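You operate a simulated robot arm through the tools that you are given. There is no shell and no other tool. Be economical: measure what you need, move in short steps, check, and stop when the job is done.

You run a simulated two-armed robot. Do the job below in one go: nothing can be reset, and whatever is moved stays where it is left.

## Task
Brush all three pastries in the holder with sugar water.
Fine: use the yellow brush and stand it back; they stay in their slots. Set down upright: yellow brush. A coat counts when it lies all over at full strength: go over it till it gets no stronger.
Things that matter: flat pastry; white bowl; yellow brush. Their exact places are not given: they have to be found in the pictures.

It is judged by the outcome, as a careful person would: the job done as asked, and still so three seconds after it is handed in. It fails if anything else is knocked over, pushed out of place, dropped, spilled or broken.

## Robot
Two 7-joint arms with fingered hands on one trunk, on a base that drives. Base frame: it is fixed to the floor where the robot stands at the start and does not move with it; the origin is under the middle of the robot, x ahead of it, y to its left, z up. Units: mm, degrees, N and s.
The left shoulder is at the start at [70, 145, 1087], the right one opposite. With the tool pointing down near the work surface each hand reaches from about 420 to 800 mm from the robot's upright axis, wherever it stands, measured 20 degrees to its own side. Places, roughly: white bowl (13x13x4 cm) [400, 100, 800]. Payload 3.5 kg a hand.
Tool frame (each hand has its own): the origin (TCP) lies between the finger pads and is the grasp point; the fingertips stand 25 mm ahead of it; z points along the fingers, y is the line along which they close. The gripper opens to 88 mm. The gripper's body begins 29 mm behind the TCP. The gripper is a hand of 4 fingers: y runs from the thumb to the fingers, the wrist lies at [-13, -97, -162] in the tool frame, and closing takes about 1.5 s.
Orientation is that of the tool frame in the base frame, as a unit quaternion [w, x, y, z]. With the fingers straight down and the wrist toward the robot, the tool's x, y and z point along [0, 1, 0], [1, 0, 0] and [0, 0, -1] of the base frame.

## Interface
- The arms move only by the tool step_arm. It takes "left_increments", "right_increments" or both (then of equal length, played together; a hand with none holds still); each is a list of rows, each a list of 6 numbers: the shift along the base's x, y, z in mm, then the turn, a rotation vector about the base's x, y, z in degrees. In form: [[dx, dy, dz, wx, wy, wz], ...]. A call has 1 to 20 rows; each row is the pose to reach, as a shift and turn from the pose commanded when the call began. "left_fingers" and "right_fingers" are, for a hand that has rows, the opening, from 0 (shut) to 1 (fully open), set as the call begins (left out, the last holds). Rows are played at 5 a second. More than 50 mm and 8.6 degrees between two rows, or a gripper value outside its range, and nothing of the call is played. Where a pose cannot be reached the arm comes as near as it can. A force on the tool above 40 N (or 10 N above the force at the start of the call, whichever is more), or a blocked arm, ends the call early, and 0.2 s more pass. Each finger travels about 45 mm/s and halts on what it meets, pressing with about 30 N; the grip force reading is that of the motor and also rises with nothing between the fingers. The clock runs only during rows and for 0.2 s after the last one: add rows that repeat a pose to give the fingers time. It gives the time, the measured TCP pose, the force on the tool (base axes), the opening and the grip force at its end, in the units of the frame above (readings bear some noise), with the torque about the TCP (base axes, N m) and any sound that the robot's microphone picked up.
- Cameras (640 x 400 px; columns grow to the right, rows downward): "scene" is now at [130, -0.7, 1400.2]; the picture's right is [-0.15, -0.99, 0.00], its down [-0.74, 0.12, -0.66] and it looks along [0.65, -0.10, -0.75] (base axes); focal length 234 px, centre (320, 200). "left" rides on the left gripper at [-64, -83, -98] in its tool frame; the picture's right is [-0.62, -0.37, 0.69], its down [0.71, -0.63, 0.30] and it looks along [0.32, 0.68, 0.65] (tool axes); focal length 265 px, centre (320, 200). "right" rides on the right gripper at [64, -83, -98] in its tool frame; the picture's right is [-0.62, 0.37, -0.69], its down [-0.71, -0.63, 0.30] and it looks along [-0.32, 0.68, 0.65] (tool axes); focal length 265 px, centre (320, 200).
- camera(camera): a new picture of that camera. It takes no simulated time.
- raise_lower(by): slides the trunk up (or, below 0, down) by that many mm; the arms and the scene camera ride with it, the base frame stays. It gives what a move gives, with no picture.
- steer(legs): drives the robot by 1 to 6 legs, each [ahead, left, turn to the left] in mm, mm and degrees, along the robot's own axes; the way and the turn of a leg run together, so that a leg with both is an arc; at most 1500 mm and 180 degrees a leg. The arms and the cameras ride along, it lands a little off, and it stops where it bumps. It gives what a move gives.
- finger_targets(index, middle, ring, thumb_bend, thumb_turn, hand): sets how far each is bent, from 0 (flat) to 100 (curled in); at 30 the hand is open as for a grip, at 70 the pads meet at the TCP. One left out holds its place. A second passes; each finger stops where it meets its share of the squeeze, and holds until it gets a number again. A gripper value or a shape takes the hand back. It gives what a move gives, with no picture; readings hold the bend of each and the force on the fingers (four entries, about 0 where the hand has none), thumb and palm. thumb_turn goes from beside the hand (0) to across from the fingers (100), as for a grip.
- grasp_type(shape, hand): the hand has 4 fingers and takes this shape, open, in about a second: jaw (thumb against the fingers, like two jaws); tri (thumb and two fingers); tip (a fingertip pinch); poke (one finger out to press); point (the index stretched); flat (the hand flat); cup (the hand cupped); fist (a fist). The gripper value then closes the fingers along that shape, each until it touches; the sizes above hold for jaw. It gives what a move gives, with no picture.
- aim_head(pan, tilt): turns the head with the scene camera to pan (to the left, within 86 degrees either way) and tilt (down, from -29 to 69), counted from straight ahead of the robot. It gives what a move gives.
- probe_pixels(camera, pixels): there is no depth. For up to 12 entries [column, row, z] of the newest picture of that camera ("zoom" is the newest enlarged one), the place [x, y] in the base frame at which the ray of that pixel passes the height z, good to about 2 mm, but the place of the scene camera against the robot may be out by one fixed shift of up to 25 mm in any direction. It takes no simulated time.
- enlarge(camera, box): a new picture of the part [left, top, right, bottom] of that camera's present view, enlarged. It takes no simulated time.
- hand_in(): hands the job in; it is judged then, once.

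Keep the steps short. Do not move on a guess: measure, check each grasp and each placing, and mend mistakes. In all there are 80 turns and 78 pictures (those below and enlarged ones count). Leave the grippers open and the arms clear of the work at the hand-in unless told otherwise, and finish with a single line.

The tools are called as name(argument=value, ...) on one line, values as JSON. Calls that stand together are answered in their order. step_arm: Moves the arms, as the interface text tells. Its arguments: {"type":"object","properties":{"left_increments":{"type":"array"},"left_fingers":{"type":"number"},"right_increments":{"type":"array"},"right_fingers":{"type":"number"}},"required":[]} The other tools are called the same way: raise_lower (by) slides the trunk up or down; grasp_type (shape, hand) gives the hand a shape; finger_targets (index, middle, ring, thumb_bend, thumb_turn, hand) moves the fingers one by one; steer (legs) drives the base; aim_head (pan, tilt) turns the head that bears the scene camera; camera (camera) takes a picture; probe_pixels (camera, pixels) gives the place at which the rays of pixels pass given heights; enlarge (camera, box) takes an enlarged picture of a part of a camera's view; hand_in () hands the job in.

At the start:

```text
t: 0.0
left_tool_pos: [523.9, 201.0, 1176.1]
left_tcp_rot: [0.0, 0.707, 0.707, 0.0]
left_contact_force: [0.1, -0.7, 0.1]
left_ft_torque: [0.03, 0.02, 0.02]
left_width: 87.6
left_finger_force: 0.1
left_shape: jaw
left_bend: [30.0, 30.0, 30.0, 30.0, 98.0]
left_finger forces: [0.1, 0.0, 0.0, 0.0, 0.0, 0.0]
right_tool_pos: [475.7, -297.6, 1144.8]
right_tcp_rot: [0.0, 0.707, 0.707, 0.0]
right_contact_force: [0.3, -0.3, 0.0]
right_ft_torque: [-0.05, -0.01, 0.02]
right_width: 87.5
right_finger_force: 0.0
right_shape: jaw
right_bend: [30.0, 30.0, 30.0, 30.0, 98.0]
right_finger forces: [0.0, 0.0, 0.1, 0.1, 0.0, 0.0]
trunk travel left (down, up): [-650.0, 190.0]
robot x, y, heading: [-2.3, -0.4, 0.1]
head pan, tilt: [-8.8, 48.6]
```

scene: 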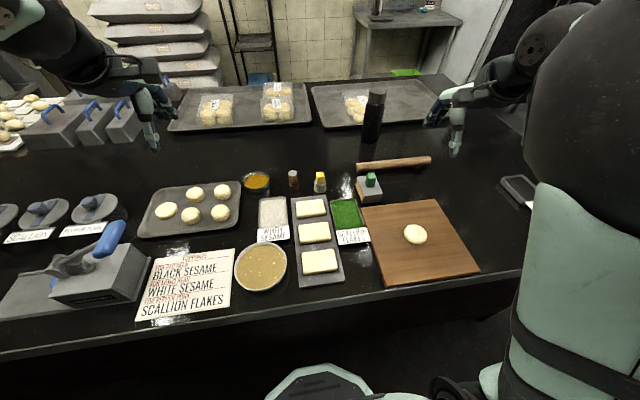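
right: 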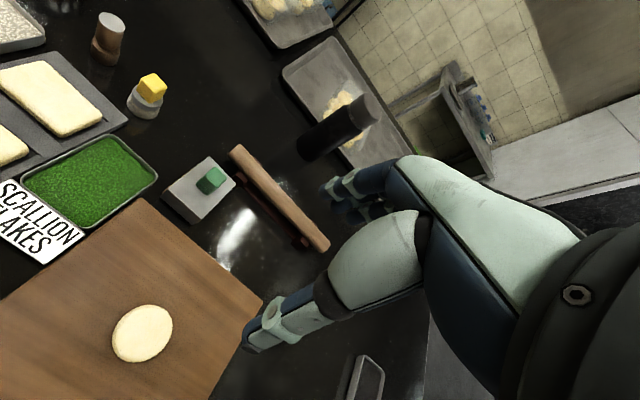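
left: 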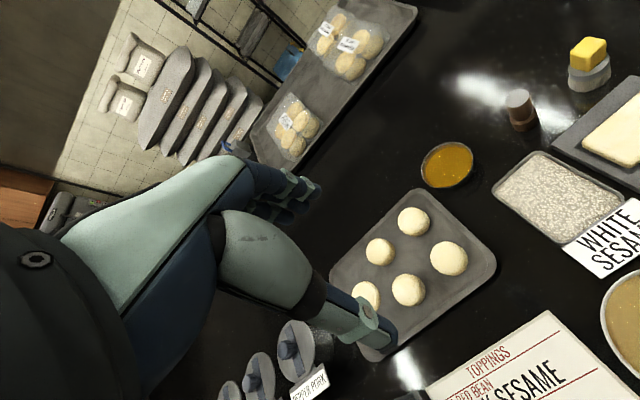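

I see the tray with three flat pastries (~315,235), the white bowl (262,266) and the yellow brush (320,182). I'll enlarge those for detail.

enlarge(camera="scene", box=[220, 150, 400, 300])

enlarge(camera="right", box=[0, 0, 260, 200])

probe_pixels(camera="right", pixels=[[145, 112, 830], [151, 88, 870], [152, 80, 880], [60, 97, 845], [5, 150, 845]])

probe_pixels(camera="scene", pixels=[[320, 190, 830], [320, 177, 870], [311, 208, 845], [314, 232, 845], [320, 261, 845], [262, 266, 840], [292, 198, 835], [325, 197, 835], [300, 287, 830], [344, 280, 830]])

probe_pixels(camera="left", pixels=[[588, 82, 830], [588, 50, 870], [640, 290, 840]])

```text
2.67 times, centred on (310, 225) of scene
```

zoom: 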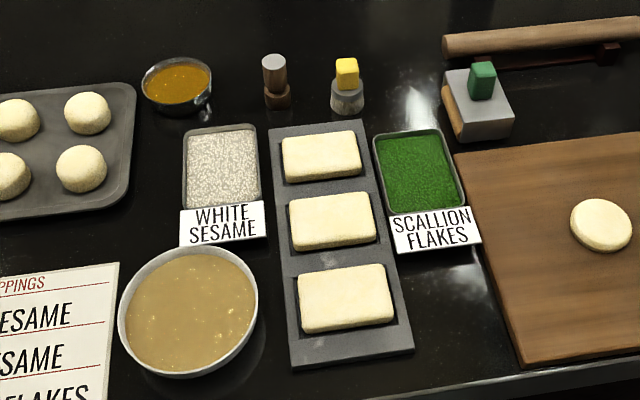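

```text
2.00 times, centred on (130, 100) of right
```

zoom: 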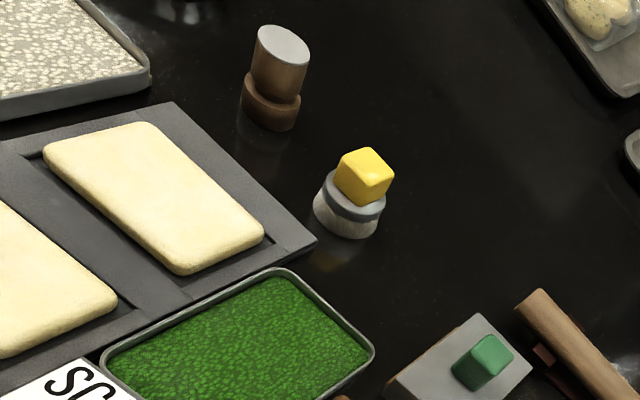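

```text
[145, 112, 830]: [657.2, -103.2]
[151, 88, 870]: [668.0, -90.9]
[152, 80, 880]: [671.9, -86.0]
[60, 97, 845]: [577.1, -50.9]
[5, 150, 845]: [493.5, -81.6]
```

```text
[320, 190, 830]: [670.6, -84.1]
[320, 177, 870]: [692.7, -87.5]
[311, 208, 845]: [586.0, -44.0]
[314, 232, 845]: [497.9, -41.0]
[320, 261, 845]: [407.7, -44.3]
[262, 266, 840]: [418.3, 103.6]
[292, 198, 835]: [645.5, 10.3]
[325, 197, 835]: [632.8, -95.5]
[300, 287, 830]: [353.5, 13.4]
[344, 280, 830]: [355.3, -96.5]
```

```text
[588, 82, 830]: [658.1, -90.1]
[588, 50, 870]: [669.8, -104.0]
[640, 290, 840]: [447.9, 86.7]
```

The yellow brush stands bristles down near (658,-97), beyond the tray; the bowl is near (418,100). Only the right arm suits all of it if the robot stands a bit back and to the left. I'll drive back 60 mm and left 150 mm, with the arms high.

steer(legs=[[-60, 0, 0], [0, 150, 0]])

```text
t: 1.9
left_tool_pos: [464.3, 347.5, 1177.5]
left_tcp_rot: [0.0, 0.707, 0.708, 0.001]
left_contact_force: [0.3, -0.7, 0.4]
left_ft_torque: [0.0, -0.03, 0.01]
left_width: 87.5
left_finger_force: 0.0
left_shape: jaw
left_bend: [30.0, 30.0, 30.0, 30.0, 98.0]
left_finger forces: [0.0, 0.1, 0.0, 0.1, 0.0, 0.0]
right_tool_pos: [415.3, -150.8, 1142.7]
right_tcp_rot: [0.0, 0.707, 0.707, 0.001]
right_contact_force: [-0.5, 0.7, 0.7]
right_ft_torque: [0.05, 0.01, -0.02]
right_width: 87.8
right_finger_force: 0.0
right_shape: jaw
right_bend: [30.0, 30.0, 30.0, 30.0, 98.0]
right_finger forces: [0.1, 0.1, 0.0, 0.1, 0.0, 0.0]
trunk travel left (down, up): [-650.0, 190.0]
robot x, y, heading: [-63.8, 155.0, 0.5]
head pan, tilt: [-8.8, 48.6]
```

Robot stands well. I'll move the right hand so that its camera looks at the brush and tray from nearer.

step_arm(right_increments=[[22, 26, -40, 0, 0, 0], [44, 51, -80, 0, 0, 0], [66, 77, -120, 0, 0, 0], [88, 102, -160, 0, 0, 0], [88, 102, -160, 0, 0, 0]])

camera(camera="right")

aim_head(pan=-25, tilt=52)

camera(camera="scene")

```text
refused: row 1 steps farther than a row can; nothing moved
```

```text
72 pictures are left
```

right: 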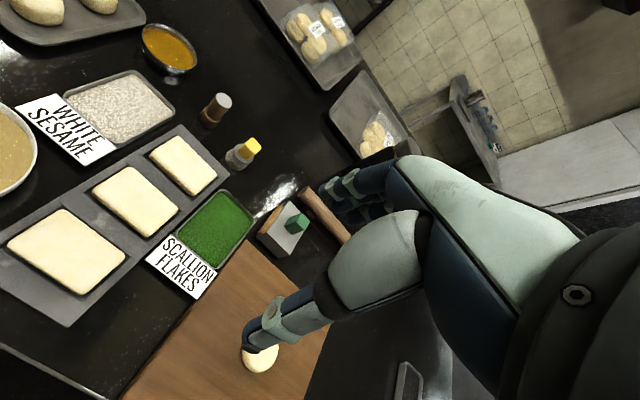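

```text
t: 2.7
left_tool_pos: [464.1, 351.2, 1176.3]
left_tcp_rot: [0.0, 0.707, 0.707, 0.0]
left_contact_force: [0.0, 0.3, 0.9]
left_ft_torque: [0.0, -0.02, 0.05]
left_width: 87.7
left_finger_force: 0.0
left_shape: jaw
left_bend: [30.0, 30.0, 30.0, 30.0, 98.0]
left_finger forces: [0.0, 0.1, 0.0, 0.0, 0.0, 0.0]
right_tool_pos: [416.2, -145.5, 1144.7]
right_tcp_rot: [0.0, 0.707, 0.707, 0.0]
right_contact_force: [0.6, 0.1, -0.2]
right_ft_torque: [-0.02, 0.04, 0.0]
right_width: 87.8
right_finger_force: 0.0
right_shape: jaw
right_bend: [30.0, 30.0, 30.0, 30.0, 98.0]
right_finger forces: [0.0, 0.1, 0.1, 0.0, 0.0, 0.1]
trunk travel left (down, up): [-650.0, 190.0]
robot x, y, heading: [-57.8, 151.0, -0.1]
head pan, tilt: [-25.0, 52.0]
```

```text
71 pictures are left
```

scene: 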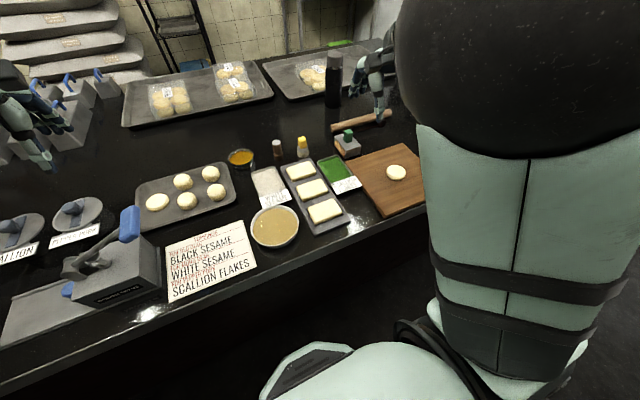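

The step was just over 50 mm; repeating in finer rows.

step_arm(right_increments=[[17, 19, -32, 0, 0, 0], [34, 38, -64, 0, 0, 0], [51, 57, -96, 0, 0, 0], [68, 76, -128, 0, 0, 0], [88, 96, -160, 0, 0, 0], [88, 96, -160, 0, 0, 0]])

camera(camera="right")

```text
t: 4.1
left_tool_pos: [462.7, 349.5, 1177.2]
left_tcp_rot: [0.0, 0.707, 0.707, 0.0]
left_contact_force: [0.3, 0.1, -0.1]
left_ft_torque: [-0.02, -0.01, -0.02]
left_width: 87.7
left_finger_force: 0.0
left_shape: jaw
left_bend: [30.0, 30.0, 30.0, 30.0, 98.0]
left_finger forces: [0.0, 0.0, 0.1, 0.1, 0.0, 0.0]
right_tool_pos: [503.4, -53.3, 983.3]
right_tcp_rot: [0.0, 0.707, 0.707, 0.0]
right_contact_force: [-0.1, -0.5, -0.5]
right_ft_torque: [0.01, 0.05, 0.01]
right_width: 87.9
right_finger_force: 0.0
right_shape: jaw
right_bend: [30.0, 30.0, 30.0, 30.0, 98.0]
right_finger forces: [0.1, 0.1, 0.0, 0.0, 0.1, 0.1]
trunk travel left (down, up): [-650.0, 190.0]
robot x, y, heading: [-64.4, 151.7, 0.1]
head pan, tilt: [-25.0, 52.0]
```

```text
70 pictures are left
```

right: 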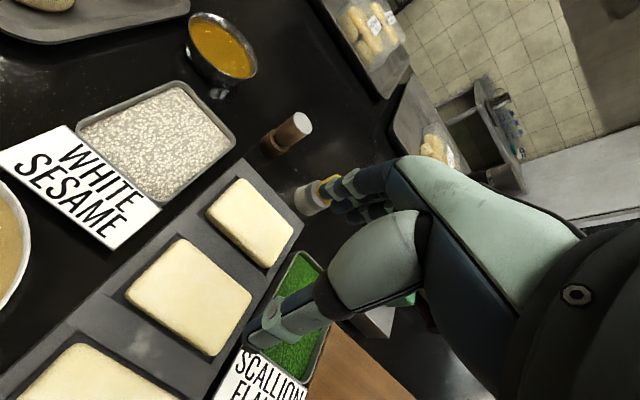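

The hand hides the brush here. I'll shift right/forward so the brush comes to the left part of the picture.

step_arm(right_increments=[[20, -30, -8, 0, 0, 0], [40, -60, -16, 0, 0, 0], [60, -90, -24, 0, 0, 0], [80, -120, -32, 0, 0, 0], [80, -120, -32, 0, 0, 0]])

camera(camera="right")

```text
t: 5.3
left_tool_pos: [464.3, 350.1, 1178.5]
left_tcp_rot: [0.0, 0.707, 0.707, 0.0]
left_contact_force: [-0.5, 0.0, -0.4]
left_ft_torque: [-0.02, -0.01, 0.0]
left_width: 87.8
left_finger_force: 0.1
left_shape: jaw
left_bend: [30.0, 30.0, 30.0, 30.0, 98.0]
left_finger forces: [0.0, 0.1, 0.0, 0.1, 0.0, 0.0]
right_tool_pos: [583.7, -171.6, 951.8]
right_tcp_rot: [0.001, 0.706, 0.708, -0.001]
right_contact_force: [-0.2, -0.9, 0.1]
right_ft_torque: [-0.02, 0.01, -0.01]
right_width: 87.5
right_finger_force: 0.0
right_shape: jaw
right_bend: [30.0, 30.0, 30.0, 30.0, 98.0]
right_finger forces: [0.0, 0.0, 0.0, 0.1, 0.1, 0.0]
trunk travel left (down, up): [-650.0, 190.0]
robot x, y, heading: [-58.8, 150.3, 0.1]
head pan, tilt: [-25.0, 52.0]
```

```text
69 pictures are left
```

right: 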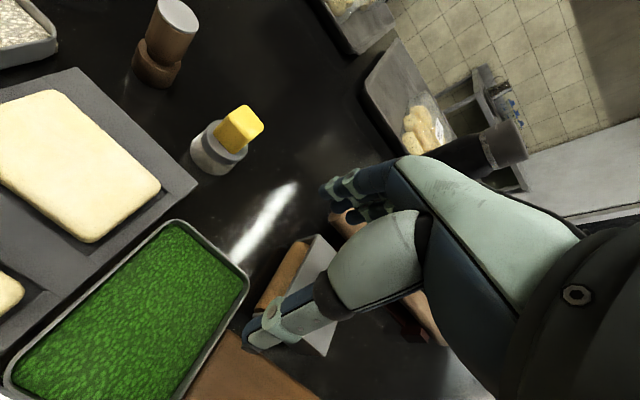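

Brush now clear at (225,145). Enlarge and probe.

enlarge(camera="right", box=[170, 90, 290, 190])

probe_pixels(camera="right", pixels=[[207, 160, 830], [191, 150, 830], [222, 172, 830], [240, 118, 870], [240, 118, 880], [240, 118, 890], [240, 118, 900], [160, 185, 845], [88, 240, 845], [198, 187, 838]])

```text
4.00 times, centred on (230, 140) of right
```

zoom: 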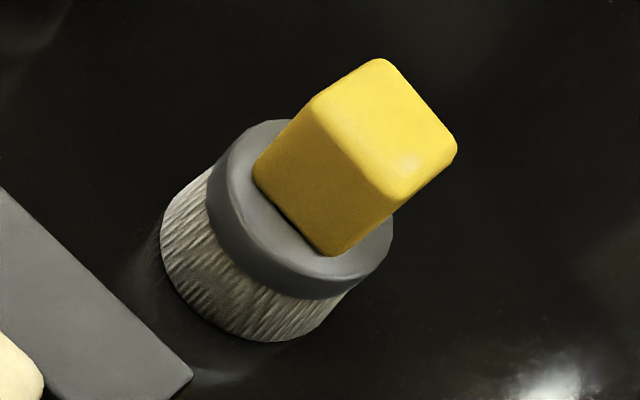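

```text
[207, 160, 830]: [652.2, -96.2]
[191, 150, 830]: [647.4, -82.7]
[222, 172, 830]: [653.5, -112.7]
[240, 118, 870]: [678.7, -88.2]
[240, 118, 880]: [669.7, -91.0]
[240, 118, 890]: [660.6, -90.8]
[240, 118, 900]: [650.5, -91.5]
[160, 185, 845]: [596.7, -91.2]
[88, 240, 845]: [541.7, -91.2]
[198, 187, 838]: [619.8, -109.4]
```

Probing finer points from the zoom.

probe_pixels(camera="zoom", pixels=[[250, 265, 830], [387, 130, 870], [387, 130, 880], [387, 130, 890], [308, 200, 850], [308, 200, 860], [380, 59, 875], [456, 150, 875], [312, 100, 875], [395, 200, 875], [165, 240, 830], [290, 342, 830]])

```text
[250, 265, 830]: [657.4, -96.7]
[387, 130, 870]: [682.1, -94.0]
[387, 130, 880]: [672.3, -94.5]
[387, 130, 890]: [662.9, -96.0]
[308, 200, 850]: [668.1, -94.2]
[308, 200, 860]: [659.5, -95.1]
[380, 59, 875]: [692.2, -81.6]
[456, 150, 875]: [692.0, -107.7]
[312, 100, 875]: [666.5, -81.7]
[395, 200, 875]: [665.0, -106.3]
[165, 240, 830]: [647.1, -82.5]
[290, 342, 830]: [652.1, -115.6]
```

Brush axis ≈ (660,-95): bristles 830–848, ferrule to ~860, yellow knob 24 mm square up to ~892. I'll go above it with open fingers, then check.

step_arm(right_increments=[[20, 20, 15, 0, 0, 0], [40, 40, 20, 0, 0, 0], [60, 60, 20, 0, 0, 0], [76, 76.5, 8, 0, 0, 0], [76, 76.5, -15, 0, 0, 0], [76, 76.5, -15, 0, 0, 0], [76, 76.5, -15, 0, 0, 0]], right_fingers=1)

camera(camera="right")

enlarge(camera="scene", box=[220, 100, 380, 200])

```text
t: 6.9
left_tool_pos: [465.1, 351.6, 1177.4]
left_tcp_rot: [0.001, 0.708, 0.707, 0.001]
left_contact_force: [1.2, -0.1, 0.3]
left_ft_torque: [0.03, -0.01, -0.03]
left_width: 87.8
left_finger_force: 0.1
left_shape: jaw
left_bend: [30.0, 30.0, 30.0, 30.0, 98.0]
left_finger forces: [0.0, 0.2, 0.1, 0.1, 0.0, 0.0]
right_tool_pos: [658.6, -95.4, 937.1]
right_tcp_rot: [-0.001, 0.708, 0.707, -0.001]
right_contact_force: [0.7, 0.4, -0.1]
right_ft_torque: [0.05, 0.02, 0.0]
right_width: 87.7
right_finger_force: 0.1
right_shape: jaw
right_bend: [30.0, 30.0, 30.0, 30.0, 98.0]
right_finger forces: [0.1, 0.1, 0.0, 0.0, 0.0, 0.0]
trunk travel left (down, up): [-650.0, 190.0]
robot x, y, heading: [-58.1, 149.7, 0.1]
head pan, tilt: [-25.0, 52.0]
```

```text
67 pictures are left
```

right: 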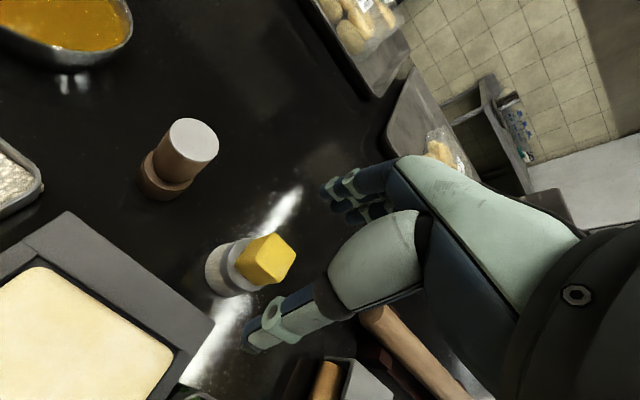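

```text
4.00 times, centred on (300, 150) of scene
```

zoom: 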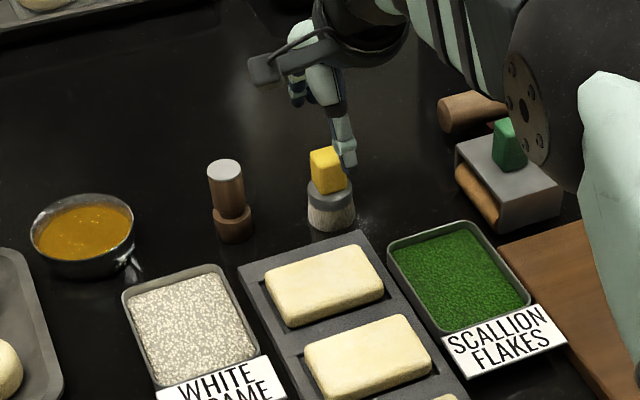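

Checking brush-top against expectation from this nearer view.

enlarge(camera="right", box=[180, 200, 340, 300])

probe_pixels(camera="right", pixels=[[276, 258, 892], [276, 258, 885], [276, 258, 900], [230, 272, 830]])

```text
4.00 times, centred on (260, 250) of right
```

zoom: 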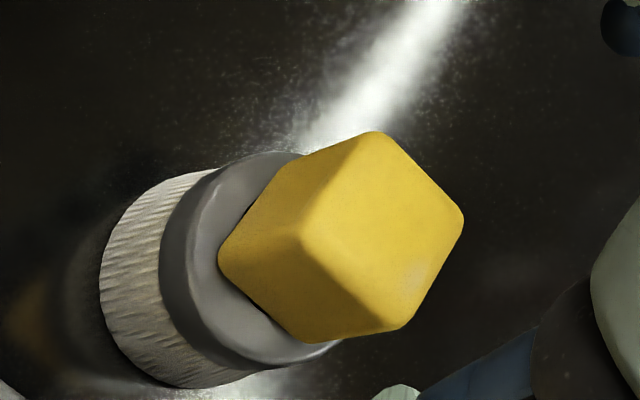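

```text
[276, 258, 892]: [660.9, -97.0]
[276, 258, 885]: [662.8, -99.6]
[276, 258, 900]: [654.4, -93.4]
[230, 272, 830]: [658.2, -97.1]
```

Brush confirmed at (660,-96.5). Descend straight to TCP z≈889 (tips ~864, above the ferrule).

step_arm(right_increments=[[1, -1, -16, 0, 0, 0], [1, -1, -32, 0, 0, 0], [1, -1, -47, 0, 0, 0], [1, -1, -47, 0, 0, 0]])

camera(camera="right")

enlarge(camera="scene", box=[260, 120, 340, 170])

```text
t: 7.9
left_tool_pos: [462.6, 350.0, 1176.7]
left_tcp_rot: [0.0, 0.707, 0.707, 0.0]
left_contact_force: [0.3, -0.5, 0.1]
left_ft_torque: [0.03, -0.03, 0.01]
left_width: 87.4
left_finger_force: 0.1
left_shape: jaw
left_bend: [30.0, 30.0, 30.0, 30.0, 98.0]
left_finger forces: [0.0, 0.0, 0.1, 0.0, 0.1, 0.0]
right_tool_pos: [660.2, -96.4, 891.2]
right_tcp_rot: [-0.001, 0.706, 0.708, 0.0]
right_contact_force: [-0.9, 0.2, 0.1]
right_ft_torque: [0.0, 0.0, -0.01]
right_width: 87.9
right_finger_force: 0.1
right_shape: jaw
right_bend: [30.0, 30.0, 30.0, 30.0, 98.0]
right_finger forces: [0.0, 0.0, 0.0, 0.0, 0.1, 0.0]
trunk travel left (down, up): [-650.0, 190.0]
robot x, y, heading: [-60.8, 151.4, 0.1]
head pan, tilt: [-25.0, 52.0]
```

```text
64 pictures are left
```

right: 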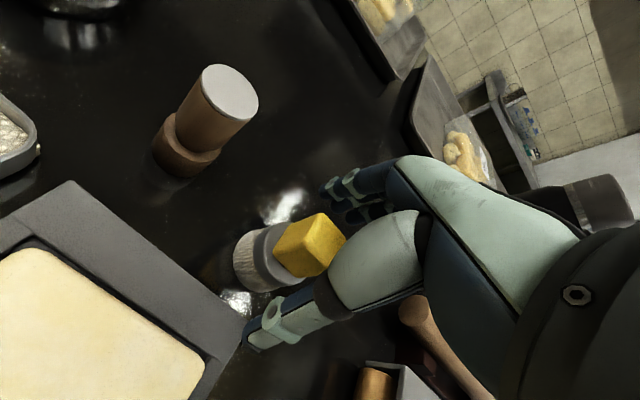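

```text
8.00 times, centred on (300, 145) of scene
```

zoom: 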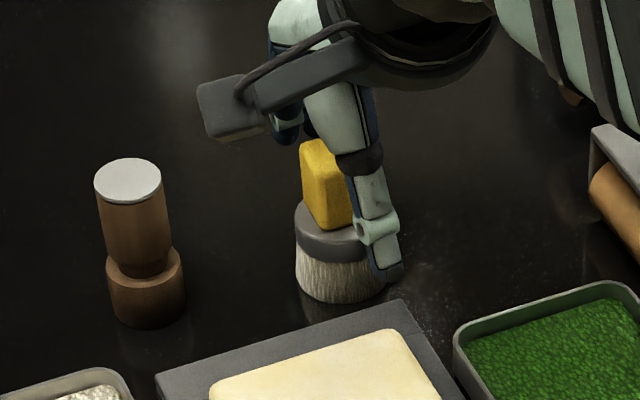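

Knob sits between thumb and fingers. Closing the hand.

step_arm(right_increments=[[0, 0, 0, 0, 0, 0], [0, 0, 0, 0, 0, 0], [0, 0, 0, 0, 0, 0], [0, 0, 0, 0, 0, 0], [0, 0, 0, 0, 0, 0], [0, 0, 0, 0, 0, 0], [0, 0, 0, 0, 0, 0], [0, 0, 0, 0, 0, 0], [0, 0, 0, 0, 0, 0]], right_fingers=0)

camera(camera="right")

enlarge(camera="scene", box=[260, 120, 340, 170])

```text
t: 9.9
left_tool_pos: [463.5, 350.3, 1177.4]
left_tcp_rot: [0.0, 0.708, 0.706, 0.0]
left_contact_force: [-0.5, -0.9, 0.7]
left_ft_torque: [0.01, 0.03, 0.01]
left_width: 87.5
left_finger_force: 0.0
left_shape: jaw
left_bend: [30.0, 30.0, 30.0, 30.0, 98.0]
left_finger forces: [0.1, 0.1, 0.0, 0.0, 0.0, 0.0]
right_tool_pos: [660.1, -95.6, 891.1]
right_tcp_rot: [0.0, 0.707, 0.708, 0.0]
right_contact_force: [-0.6, -0.7, 0.3]
right_ft_torque: [0.0, 0.03, 0.04]
right_width: 20.2
right_finger_force: 29.7
right_shape: jaw
right_bend: [73.0, 57.0, 64.0, 75.0, 100.0]
right_finger forces: [16.7, 9.1, 0.1, 0.0, 26.4, 0.0]
trunk travel left (down, up): [-650.0, 190.0]
robot x, y, heading: [-61.3, 149.0, -0.0]
head pan, tilt: [-25.0, 52.0]
```

```text
62 pictures are left
```

right: 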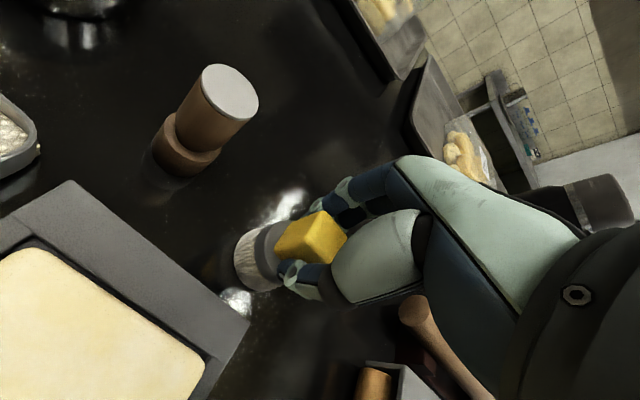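

```text
8.00 times, centred on (300, 145) of scene
```

zoom: 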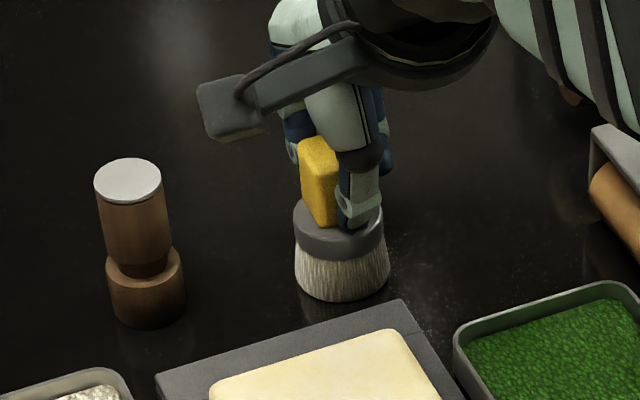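

Grip holds (index 16.7, middle 9.1, thumb 26.4 N). Bristle bottom = TCP −61. Lift slowly and check.

step_arm(right_increments=[[0, 0, 10, 0, 0, 0], [0, 0, 25, 0, 0, 0], [0, 0, 45, 0, 0, 0], [0, 0, 65, 0, 0, 0], [0, 0, 65, 0, 0, 0]])

camera(camera="right")

camera(camera="scene")

enlarge(camera="scene", box=[220, 120, 380, 250])

```text
t: 11.1
left_tool_pos: [465.8, 349.4, 1176.4]
left_tcp_rot: [0.0, 0.707, 0.707, 0.001]
left_contact_force: [-0.3, -0.2, 0.7]
left_ft_torque: [0.0, -0.01, -0.01]
left_width: 87.8
left_finger_force: 0.0
left_shape: jaw
left_bend: [30.0, 30.0, 30.0, 30.0, 98.0]
left_finger forces: [0.0, 0.1, 0.1, 0.0, 0.0, 0.0]
right_tool_pos: [661.2, -97.3, 954.5]
right_tcp_rot: [-0.001, 0.707, 0.707, -0.001]
right_contact_force: [-0.8, -0.3, -0.7]
right_ft_torque: [-0.02, 0.01, 0.04]
right_width: 19.8
right_finger_force: 29.8
right_shape: jaw
right_bend: [73.0, 57.0, 64.0, 75.0, 100.0]
right_finger forces: [16.8, 9.2, 0.0, 0.0, 26.5, 0.1]
trunk travel left (down, up): [-650.0, 190.0]
robot x, y, heading: [-59.9, 150.3, 0.0]
head pan, tilt: [-25.0, 52.0]
```

```text
60 pictures are left
```

right: 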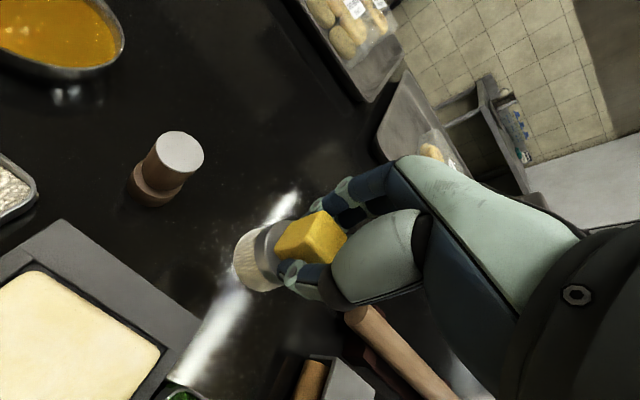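

```text
59 pictures are left
```

scene: 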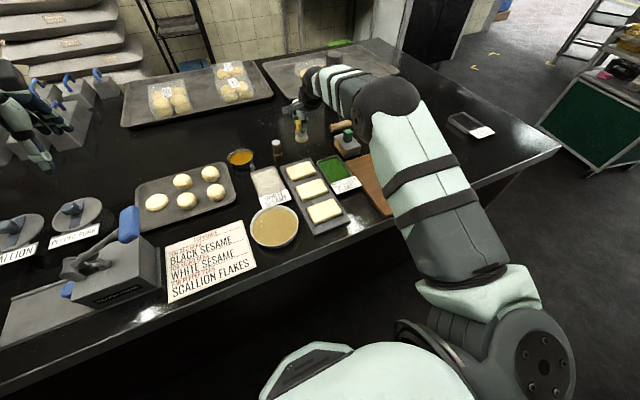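

```text
3.08 times, centred on (300, 185) of scene
```

zoom: 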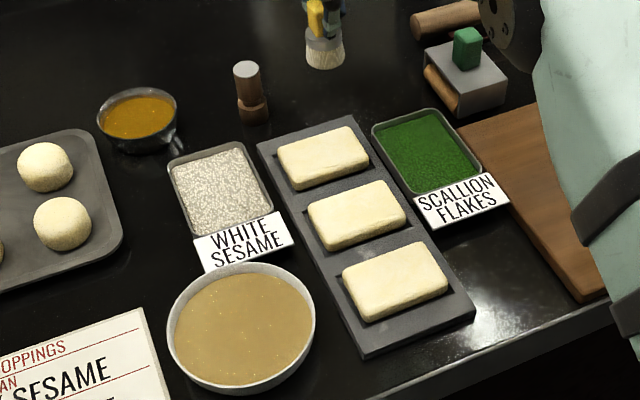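

Brush is lifted cleanly. Now raise and move back so the right camera sees bowl and pastries to measure them.

step_arm(right_increments=[[0, 0, 40, 0, 0, 0], [-30, 5, 75, 0, 0, 0], [-75, 15, 75, 0, 0, 0], [-120, 25, 75, 0, 0, 0], [-165, 35, 75, 0, 0, 0], [-210, 45, 75, 0, 0, 0], [-255, 55, 75, 0, 0, 0], [-255, 55, 75, 0, 0, 0]])

camera(camera="right")

```text
t: 12.9
left_tool_pos: [463.7, 350.2, 1176.9]
left_tcp_rot: [-0.001, 0.707, 0.707, 0.0]
left_contact_force: [0.9, -0.9, -0.1]
left_ft_torque: [0.01, -0.02, -0.02]
left_width: 87.7
left_finger_force: 0.0
left_shape: jaw
left_bend: [30.0, 30.0, 30.0, 30.0, 98.0]
left_finger forces: [0.0, 0.0, 0.0, 0.0, 0.0, 0.0]
right_tool_pos: [406.1, -40.3, 1031.7]
right_tcp_rot: [-0.005, 0.708, 0.706, 0.006]
right_contact_force: [-0.2, 0.3, -0.7]
right_ft_torque: [0.0, 0.02, 0.03]
right_width: 19.8
right_finger_force: 30.0
right_shape: jaw
right_bend: [73.0, 57.0, 64.0, 75.0, 100.0]
right_finger forces: [16.7, 9.3, 0.1, 0.1, 26.4, 0.0]
trunk travel left (down, up): [-650.0, 190.0]
robot x, y, heading: [-61.2, 149.9, 0.3]
head pan, tilt: [-25.0, 52.0]
```

```text
57 pictures are left
```

right: 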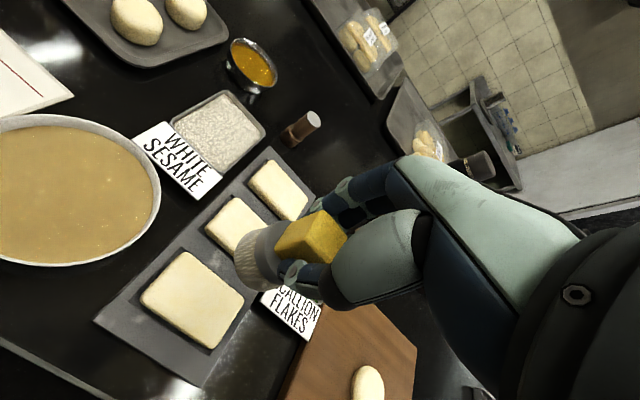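

Probing bowl rim and pastry corners.

probe_pixels(camera="right", pixels=[[161, 190, 870], [70, 265, 870], [60, 115, 870], [0, 258, 870], [135, 140, 870], [0, 122, 870], [188, 251, 850], [244, 297, 850], [211, 348, 850], [141, 297, 850]])

probe_pixels(camera="right", pixels=[[235, 196, 850], [204, 228, 850], [268, 160, 850], [248, 180, 850], [309, 194, 850], [290, 220, 850], [95, 320, 833], [199, 387, 833], [270, 147, 833]])

enlarge(camera="right", box=[80, 140, 320, 390])

```text
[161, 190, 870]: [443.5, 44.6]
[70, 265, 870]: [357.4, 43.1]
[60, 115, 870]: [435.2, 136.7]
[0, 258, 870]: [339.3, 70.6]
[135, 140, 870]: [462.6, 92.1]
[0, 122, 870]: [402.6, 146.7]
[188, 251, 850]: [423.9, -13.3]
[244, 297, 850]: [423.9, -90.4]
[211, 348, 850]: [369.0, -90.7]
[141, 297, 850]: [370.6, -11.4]
```

```text
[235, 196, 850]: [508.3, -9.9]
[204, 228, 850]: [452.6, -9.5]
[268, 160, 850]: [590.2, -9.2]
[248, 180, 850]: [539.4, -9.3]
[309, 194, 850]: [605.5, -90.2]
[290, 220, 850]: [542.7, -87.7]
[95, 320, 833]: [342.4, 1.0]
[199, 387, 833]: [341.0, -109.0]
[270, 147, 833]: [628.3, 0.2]
```

```text
1.60 times, centred on (200, 265) of right
```

zoom: 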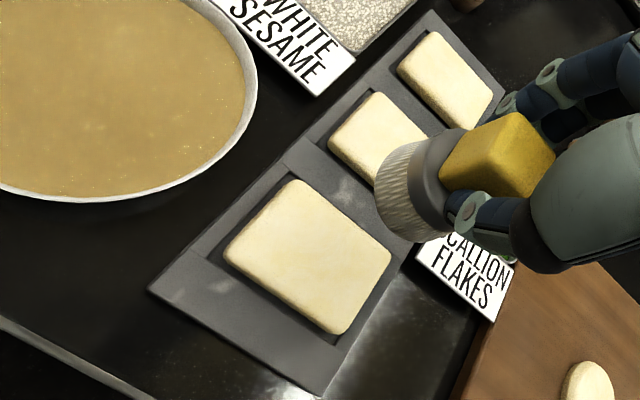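

Bowl centre ≈ (400,87), r≈62. Pastries: y −10…−90, x centres ≈ 397, 480, 567, each ~55×80. Move over the bowl.

step_arm(right_increments=[[-2, 42, 0, 0, 0, 0], [-4, 84, 0, 0, 0, 0], [-6, 127, 0, 0, 0, 0], [-6, 127, -40, 0, 0, 0], [-6, 127, -70, 0, 0, 0], [-6, 127, -70, 0, 0, 0]])

camera(camera="right")

enlarge(camera="scene", box=[190, 140, 350, 260])

```text
t: 14.3
left_tool_pos: [462.5, 350.8, 1178.7]
left_tcp_rot: [0.0, 0.707, 0.707, 0.0]
left_contact_force: [0.4, 0.3, 0.2]
left_ft_torque: [-0.01, 0.0, 0.0]
left_width: 87.7
left_finger_force: 0.2
left_shape: jaw
left_bend: [30.0, 30.0, 30.0, 30.0, 98.0]
left_finger forces: [0.0, 0.0, 0.0, 0.0, 0.0, 0.0]
right_tool_pos: [398.2, 86.4, 959.9]
right_tcp_rot: [0.0, 0.707, 0.707, -0.001]
right_contact_force: [-0.4, 0.2, -0.2]
right_ft_torque: [0.0, 0.0, 0.0]
right_width: 19.9
right_finger_force: 30.0
right_shape: jaw
right_bend: [73.0, 57.0, 64.0, 75.0, 100.0]
right_finger forces: [16.8, 9.3, 0.1, 0.0, 26.1, 0.0]
right hand out of reach, approached as far as the arm can: row 1, 2, 3
trunk travel left (down, up): [-650.0, 190.0]
robot x, y, heading: [-55.9, 149.3, 0.2]
head pan, tilt: [-25.0, 52.0]
```

```text
55 pictures are left
```

right: 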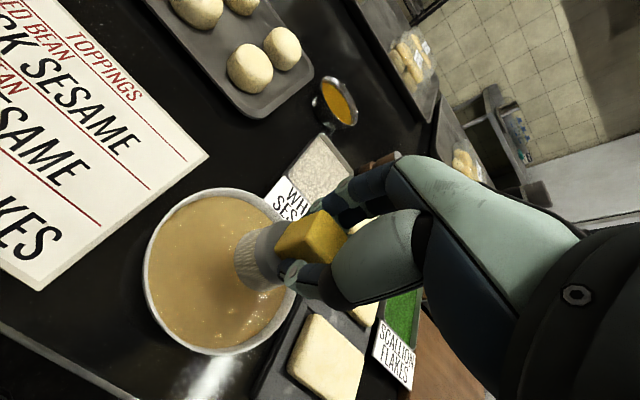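

```text
3.33 times, centred on (270, 200) of scene
```

zoom: 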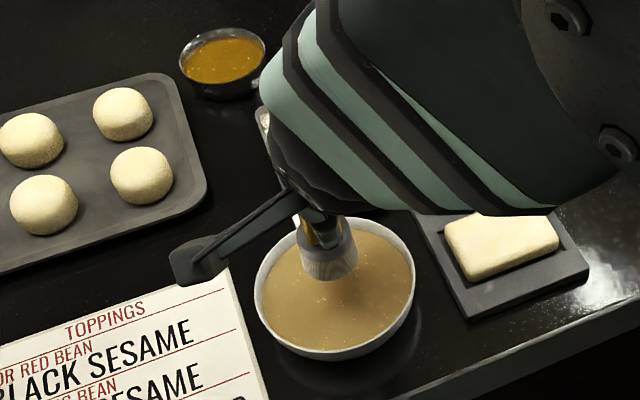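

Over the bowl and reachable. Rechecking rim from this picture.

probe_pixels(camera="right", pixels=[[143, 268, 868], [220, 188, 868], [205, 353, 868], [295, 295, 868], [165, 215, 868], [160, 320, 868], [255, 342, 868], [270, 215, 868]])

```text
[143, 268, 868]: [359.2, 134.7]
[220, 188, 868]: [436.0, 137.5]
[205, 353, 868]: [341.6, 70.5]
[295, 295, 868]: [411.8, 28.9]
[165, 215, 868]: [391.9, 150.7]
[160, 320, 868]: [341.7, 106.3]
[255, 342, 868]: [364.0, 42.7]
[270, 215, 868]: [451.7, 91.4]
```

Centre (401,89). Lower the bristles to ~z 856.

step_arm(right_increments=[[2, 2, -15, 0, 0, 0], [2, 2, -30, 0, 0, 0], [2, 2, -42, 0, 0, 0], [2, 2, -42, 0, 0, 0]])

enlarge(camera="right", box=[120, 160, 360, 380])

enlarge(camera="scene", box=[230, 180, 310, 250])

```text
t: 15.3
left_tool_pos: [464.1, 349.4, 1177.0]
left_tcp_rot: [0.0, 0.707, 0.707, 0.0]
left_contact_force: [0.0, 0.2, 0.2]
left_ft_torque: [0.0, -0.04, -0.01]
left_width: 87.6
left_finger_force: 0.0
left_shape: jaw
left_bend: [30.0, 30.0, 30.0, 30.0, 98.0]
left_finger forces: [0.0, 0.0, 0.0, 0.0, 0.0, 0.1]
right_tool_pos: [402.0, 88.1, 920.9]
right_tcp_rot: [-0.001, 0.707, 0.707, 0.003]
right_contact_force: [-0.2, 0.1, -0.7]
right_ft_torque: [-0.01, -0.01, -0.01]
right_width: 20.0
right_finger_force: 30.2
right_shape: jaw
right_bend: [73.0, 57.0, 64.0, 76.0, 100.0]
right_finger forces: [16.8, 9.4, 0.1, 0.1, 26.2, 0.0]
trunk travel left (down, up): [-650.0, 190.0]
robot x, y, heading: [-58.3, 152.0, 0.3]
head pan, tilt: [-25.0, 52.0]
```

```text
1.82 times, centred on (240, 270) of right
```

zoom: 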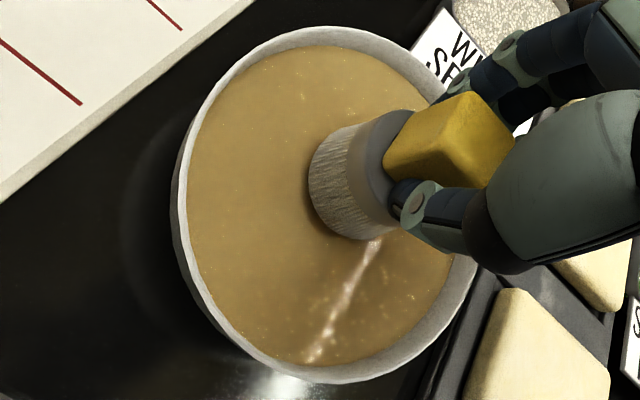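

```text
5.71 times, centred on (270, 215) of scene
```

zoom: 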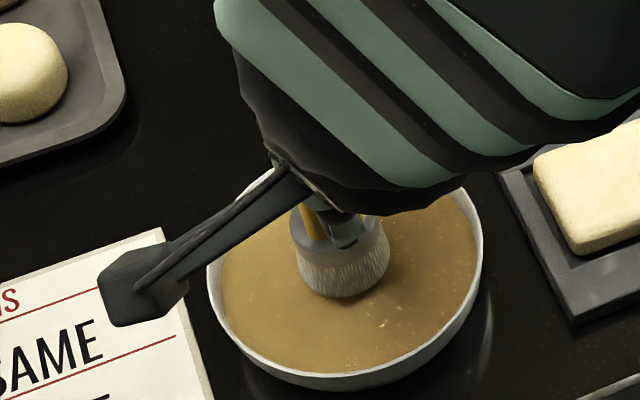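

Bristles still seem just at/above the surface. Lower by 8 mm more.

step_arm(right_increments=[[0, 0, -5, 0, 0, 0], [0, 0, -9, 0, 0, 0], [0, 0, -9, 0, 0, 0]])

enlarge(camera="right", box=[120, 160, 360, 380])

```text
t: 16.1
left_tool_pos: [463.1, 349.1, 1177.0]
left_tcp_rot: [0.0, 0.707, 0.707, 0.0]
left_contact_force: [-0.4, 0.1, -1.0]
left_ft_torque: [-0.01, 0.01, 0.04]
left_width: 87.7
left_finger_force: 0.0
left_shape: jaw
left_bend: [30.0, 30.0, 30.0, 30.0, 98.0]
left_finger forces: [0.0, 0.0, 0.0, 0.0, 0.1, 0.0]
right_tool_pos: [402.6, 87.8, 913.3]
right_tcp_rot: [0.0, 0.708, 0.706, 0.006]
right_contact_force: [-0.7, 0.3, 9.7]
right_ft_torque: [-0.01, -0.11, 0.0]
right_width: 20.1
right_finger_force: 30.2
right_shape: jaw
right_bend: [73.0, 57.0, 64.0, 76.0, 100.0]
right_finger forces: [18.6, 10.5, 0.1, 0.0, 29.0, 0.1]
trunk travel left (down, up): [-650.0, 190.0]
robot x, y, heading: [-58.3, 150.9, 0.2]
head pan, tilt: [-25.0, 52.0]
```

```text
1.82 times, centred on (240, 270) of right
```

zoom: 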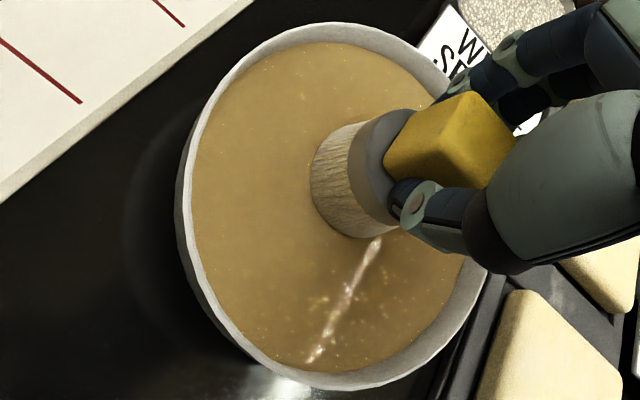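

Upward force 9.7 N: the bristles press on the surface and have turned tan — loaded. Lift up and let it rest a moment over the bowl, then look.

step_arm(right_increments=[[0, 0, 10, 0, 0, 0], [0, 0, 30, 0, 0, 0], [0, 0, 45, 0, 0, 0], [0, 0, 45, 0, 0, 0], [0, 0, 45, 0, 0, 0], [0, 0, 45, 0, 0, 0], [0, 0, 45, 0, 0, 0]])

enlarge(camera="right", box=[120, 160, 360, 380])

```text
t: 17.7
left_tool_pos: [464.4, 351.2, 1176.5]
left_tcp_rot: [0.0, 0.707, 0.707, -0.001]
left_contact_force: [-0.5, 0.2, -0.6]
left_ft_torque: [-0.01, -0.04, 0.04]
left_width: 87.5
left_finger_force: 0.1
left_shape: jaw
left_bend: [30.0, 30.0, 30.0, 30.0, 98.0]
left_finger forces: [0.0, 0.0, 0.0, 0.0, 0.0, 0.0]
right_tool_pos: [401.5, 86.9, 953.6]
right_tcp_rot: [0.0, 0.707, 0.707, 0.0]
right_contact_force: [-0.3, 0.1, -0.6]
right_ft_torque: [0.01, -0.05, -0.02]
right_width: 19.8
right_finger_force: 29.8
right_shape: jaw
right_bend: [73.0, 57.0, 64.0, 76.0, 100.0]
right_finger forces: [16.8, 9.6, 0.1, 0.0, 26.8, 0.0]
trunk travel left (down, up): [-650.0, 190.0]
robot x, y, heading: [-55.7, 151.2, 0.0]
head pan, tilt: [-25.0, 52.0]
```

```text
1.82 times, centred on (240, 270) of right
```

zoom: 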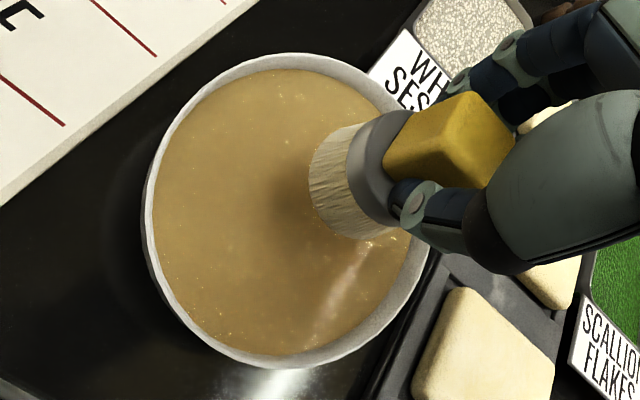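

Bristles wet. Move across to above the near pastry (397,-51) and lower to just above.

step_arm(right_increments=[[-1, -46, 0, 0, 0, 0], [-3, -92, 0, 0, 0, 0], [-4.5, -138, 0, 0, 0, 0], [-4.5, -138, -20, 0, 0, 0], [-4.5, -138, -33, 0, 0, 0], [-4.5, -138, -33, 0, 0, 0]])

camera(camera="right")

enlarge(camera="scene", box=[270, 150, 360, 250])

```text
t: 19.1
left_tool_pos: [464.1, 349.1, 1176.8]
left_tcp_rot: [0.0, 0.707, 0.707, 0.0]
left_contact_force: [-0.6, -0.2, -0.4]
left_ft_torque: [0.01, 0.04, 0.01]
left_width: 87.6
left_finger_force: 0.1
left_shape: jaw
left_bend: [30.0, 30.0, 30.0, 30.0, 98.0]
left_finger forces: [0.1, 0.0, 0.0, 0.1, 0.1, 0.1]
right_tool_pos: [396.4, -50.7, 920.7]
right_tcp_rot: [0.0, 0.707, 0.707, 0.0]
right_contact_force: [0.3, 0.7, -0.9]
right_ft_torque: [0.0, 0.03, -0.03]
right_width: 19.8
right_finger_force: 30.1
right_shape: jaw
right_bend: [73.0, 57.0, 64.0, 76.0, 100.0]
right_finger forces: [16.6, 9.4, 0.0, 0.1, 26.2, 0.0]
trunk travel left (down, up): [-650.0, 190.0]
robot x, y, heading: [-59.1, 147.5, -0.3]
head pan, tilt: [-25.0, 52.0]
```

```text
49 pictures are left
```

right: 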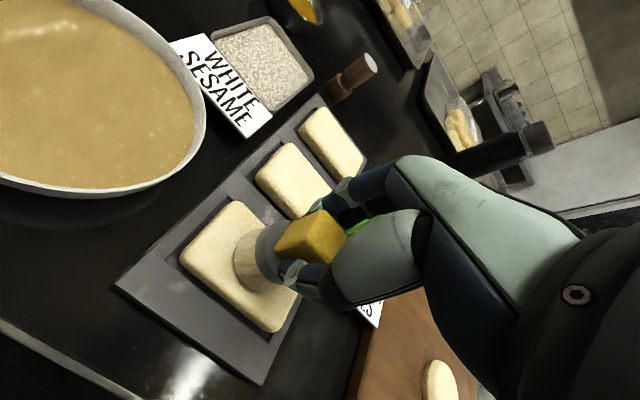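

```text
4.00 times, centred on (315, 200) of scene
```

zoom: 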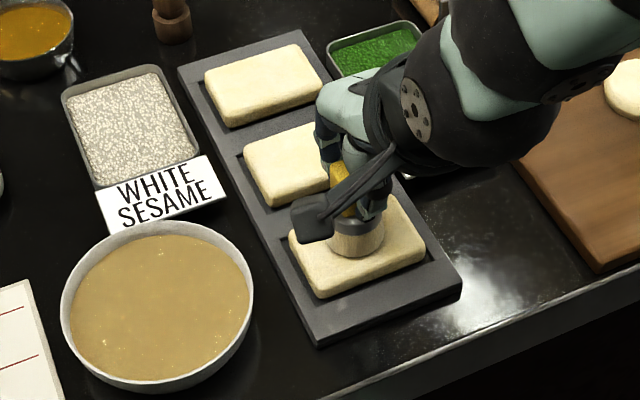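

Centred over the pastry. Lower carefully 8 mm.

step_arm(right_increments=[[0, 0, -3, 0, 0, 0], [0, 0, -6, 0, 0, 0], [0, 0, -8, 0, 0, 0]])

```text
t: 19.9
left_tool_pos: [460.7, 350.0, 1178.6]
left_tcp_rot: [0.001, 0.707, 0.707, 0.001]
left_contact_force: [0.2, -0.3, 0.5]
left_ft_torque: [-0.02, -0.03, 0.01]
left_width: 87.7
left_finger_force: 0.0
left_shape: jaw
left_bend: [30.0, 30.0, 30.0, 30.0, 98.0]
left_finger forces: [0.0, 0.0, 0.0, 0.0, 0.1, 0.1]
right_tool_pos: [394.9, -50.3, 917.1]
right_tcp_rot: [0.005, 0.707, 0.708, 0.004]
right_contact_force: [-0.7, -2.0, 25.4]
right_ft_torque: [0.08, -0.11, -0.01]
right_width: 20.7
right_finger_force: 30.1
right_shape: jaw
right_bend: [74.0, 57.0, 64.0, 76.0, 100.0]
right_finger forces: [26.5, 10.8, 0.0, 0.0, 37.5, 0.0]
trunk travel left (down, up): [-650.0, 190.0]
robot x, y, heading: [-56.6, 146.0, 0.2]
head pan, tilt: [-25.0, 52.0]
```

25 N is too much; contact begins around TCP z≈918. Ease up by 5 mm.

step_arm(right_increments=[[0, 0, 3, 0, 0, 0], [0, 0, 5, 0, 0, 0], [0, 0, 5, 0, 0, 0]])

enlarge(camera="right", box=[120, 160, 360, 380])

```text
t: 20.7
left_tool_pos: [465.1, 350.4, 1176.5]
left_tcp_rot: [0.0, 0.707, 0.707, 0.0]
left_contact_force: [0.1, 0.9, 0.6]
left_ft_torque: [-0.03, -0.03, -0.05]
left_width: 87.6
left_finger_force: 0.0
left_shape: jaw
left_bend: [30.0, 30.0, 30.0, 30.0, 98.0]
left_finger forces: [0.0, 0.0, 0.1, 0.0, 0.0, 0.0]
right_tool_pos: [396.6, -50.2, 918.7]
right_tcp_rot: [-0.001, 0.707, 0.707, -0.001]
right_contact_force: [2.4, -0.6, 4.6]
right_ft_torque: [-0.01, -0.19, -0.01]
right_width: 20.2
right_finger_force: 29.7
right_shape: jaw
right_bend: [73.0, 57.0, 64.0, 76.0, 100.0]
right_finger forces: [21.1, 10.1, 0.0, 0.0, 26.7, 0.0]
trunk travel left (down, up): [-650.0, 190.0]
robot x, y, heading: [-57.5, 148.6, 0.3]
head pan, tilt: [-25.0, 52.0]
```

```text
1.82 times, centred on (240, 270) of right
```

zoom: 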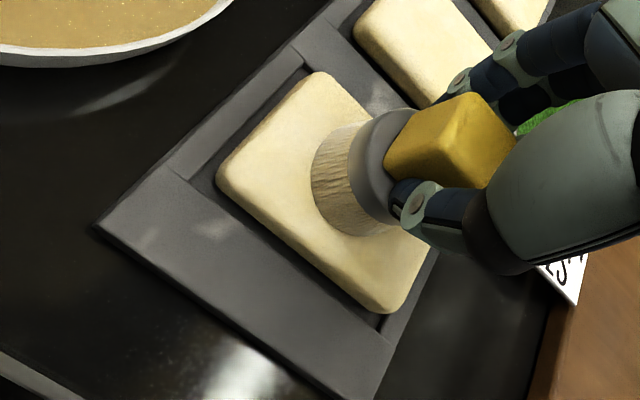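

4.6 N – a good brushing pressure. Sweep a loop over the pastry.

step_arm(right_increments=[[0, 9, 0, 0, 0, 0], [0, 18, 0, 0, 0, 0], [0, 27, 0, 0, 0, 0], [13, 27, 0, 0, 0, 0], [13, 14, 0, 0, 0, 0], [13, 0, 0, 0, 0, 0], [13, -14, 0, 0, 0, 0], [13, -27, 0, 0, 0, 0], [0, -27, 0, 0, 0, 0], [-13, -27, 0, 0, 0, 0], [-13, -14, 0, 0, 0, 0], [-13, 0, 0, 0, 0, 0], [-13, 14, 0, 0, 0, 0], [-13, 27, 0, 0, 0, 0], [0, 27, 0, 0, 0, 0], [0, 14, 0, 0, 0, 0], [0, 0, 0, 0, 0, 0], [0, -14, 0, 0, 0, 0], [0, -27, 0, 0, 0, 0], [0, 0, 20, 0, 0, 0]])

camera(camera="right")

```text
t: 24.9
left_tool_pos: [462.6, 352.9, 1177.6]
left_tcp_rot: [0.0, 0.707, 0.707, 0.0]
left_contact_force: [-0.4, -0.1, 0.1]
left_ft_torque: [0.01, -0.01, 0.0]
left_width: 87.5
left_finger_force: 0.1
left_shape: jaw
left_bend: [30.0, 30.0, 30.0, 30.0, 98.0]
left_finger forces: [0.0, 0.1, 0.0, 0.1, 0.0, 0.0]
right_tool_pos: [395.8, -48.4, 940.6]
right_tcp_rot: [0.001, 0.708, 0.706, 0.0]
right_contact_force: [0.0, -0.1, 0.8]
right_ft_torque: [-0.01, -0.01, 0.0]
right_width: 20.6
right_finger_force: 30.1
right_shape: jaw
right_bend: [73.0, 57.0, 64.0, 76.0, 100.0]
right_finger forces: [17.2, 9.6, 0.0, 0.0, 27.2, 0.1]
trunk travel left (down, up): [-650.0, 190.0]
robot x, y, heading: [-59.4, 147.7, 0.0]
head pan, tilt: [-25.0, 52.0]
```

```text
46 pictures are left
```

right: 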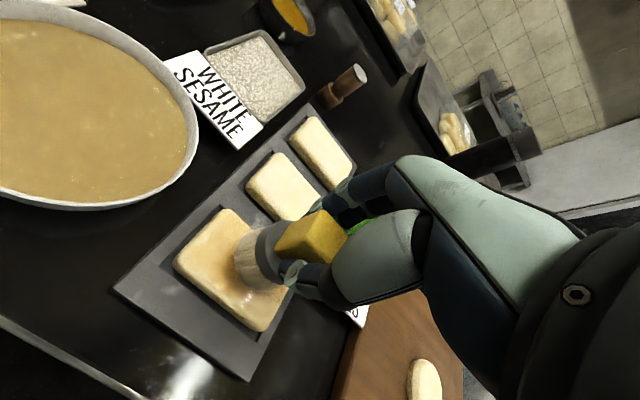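

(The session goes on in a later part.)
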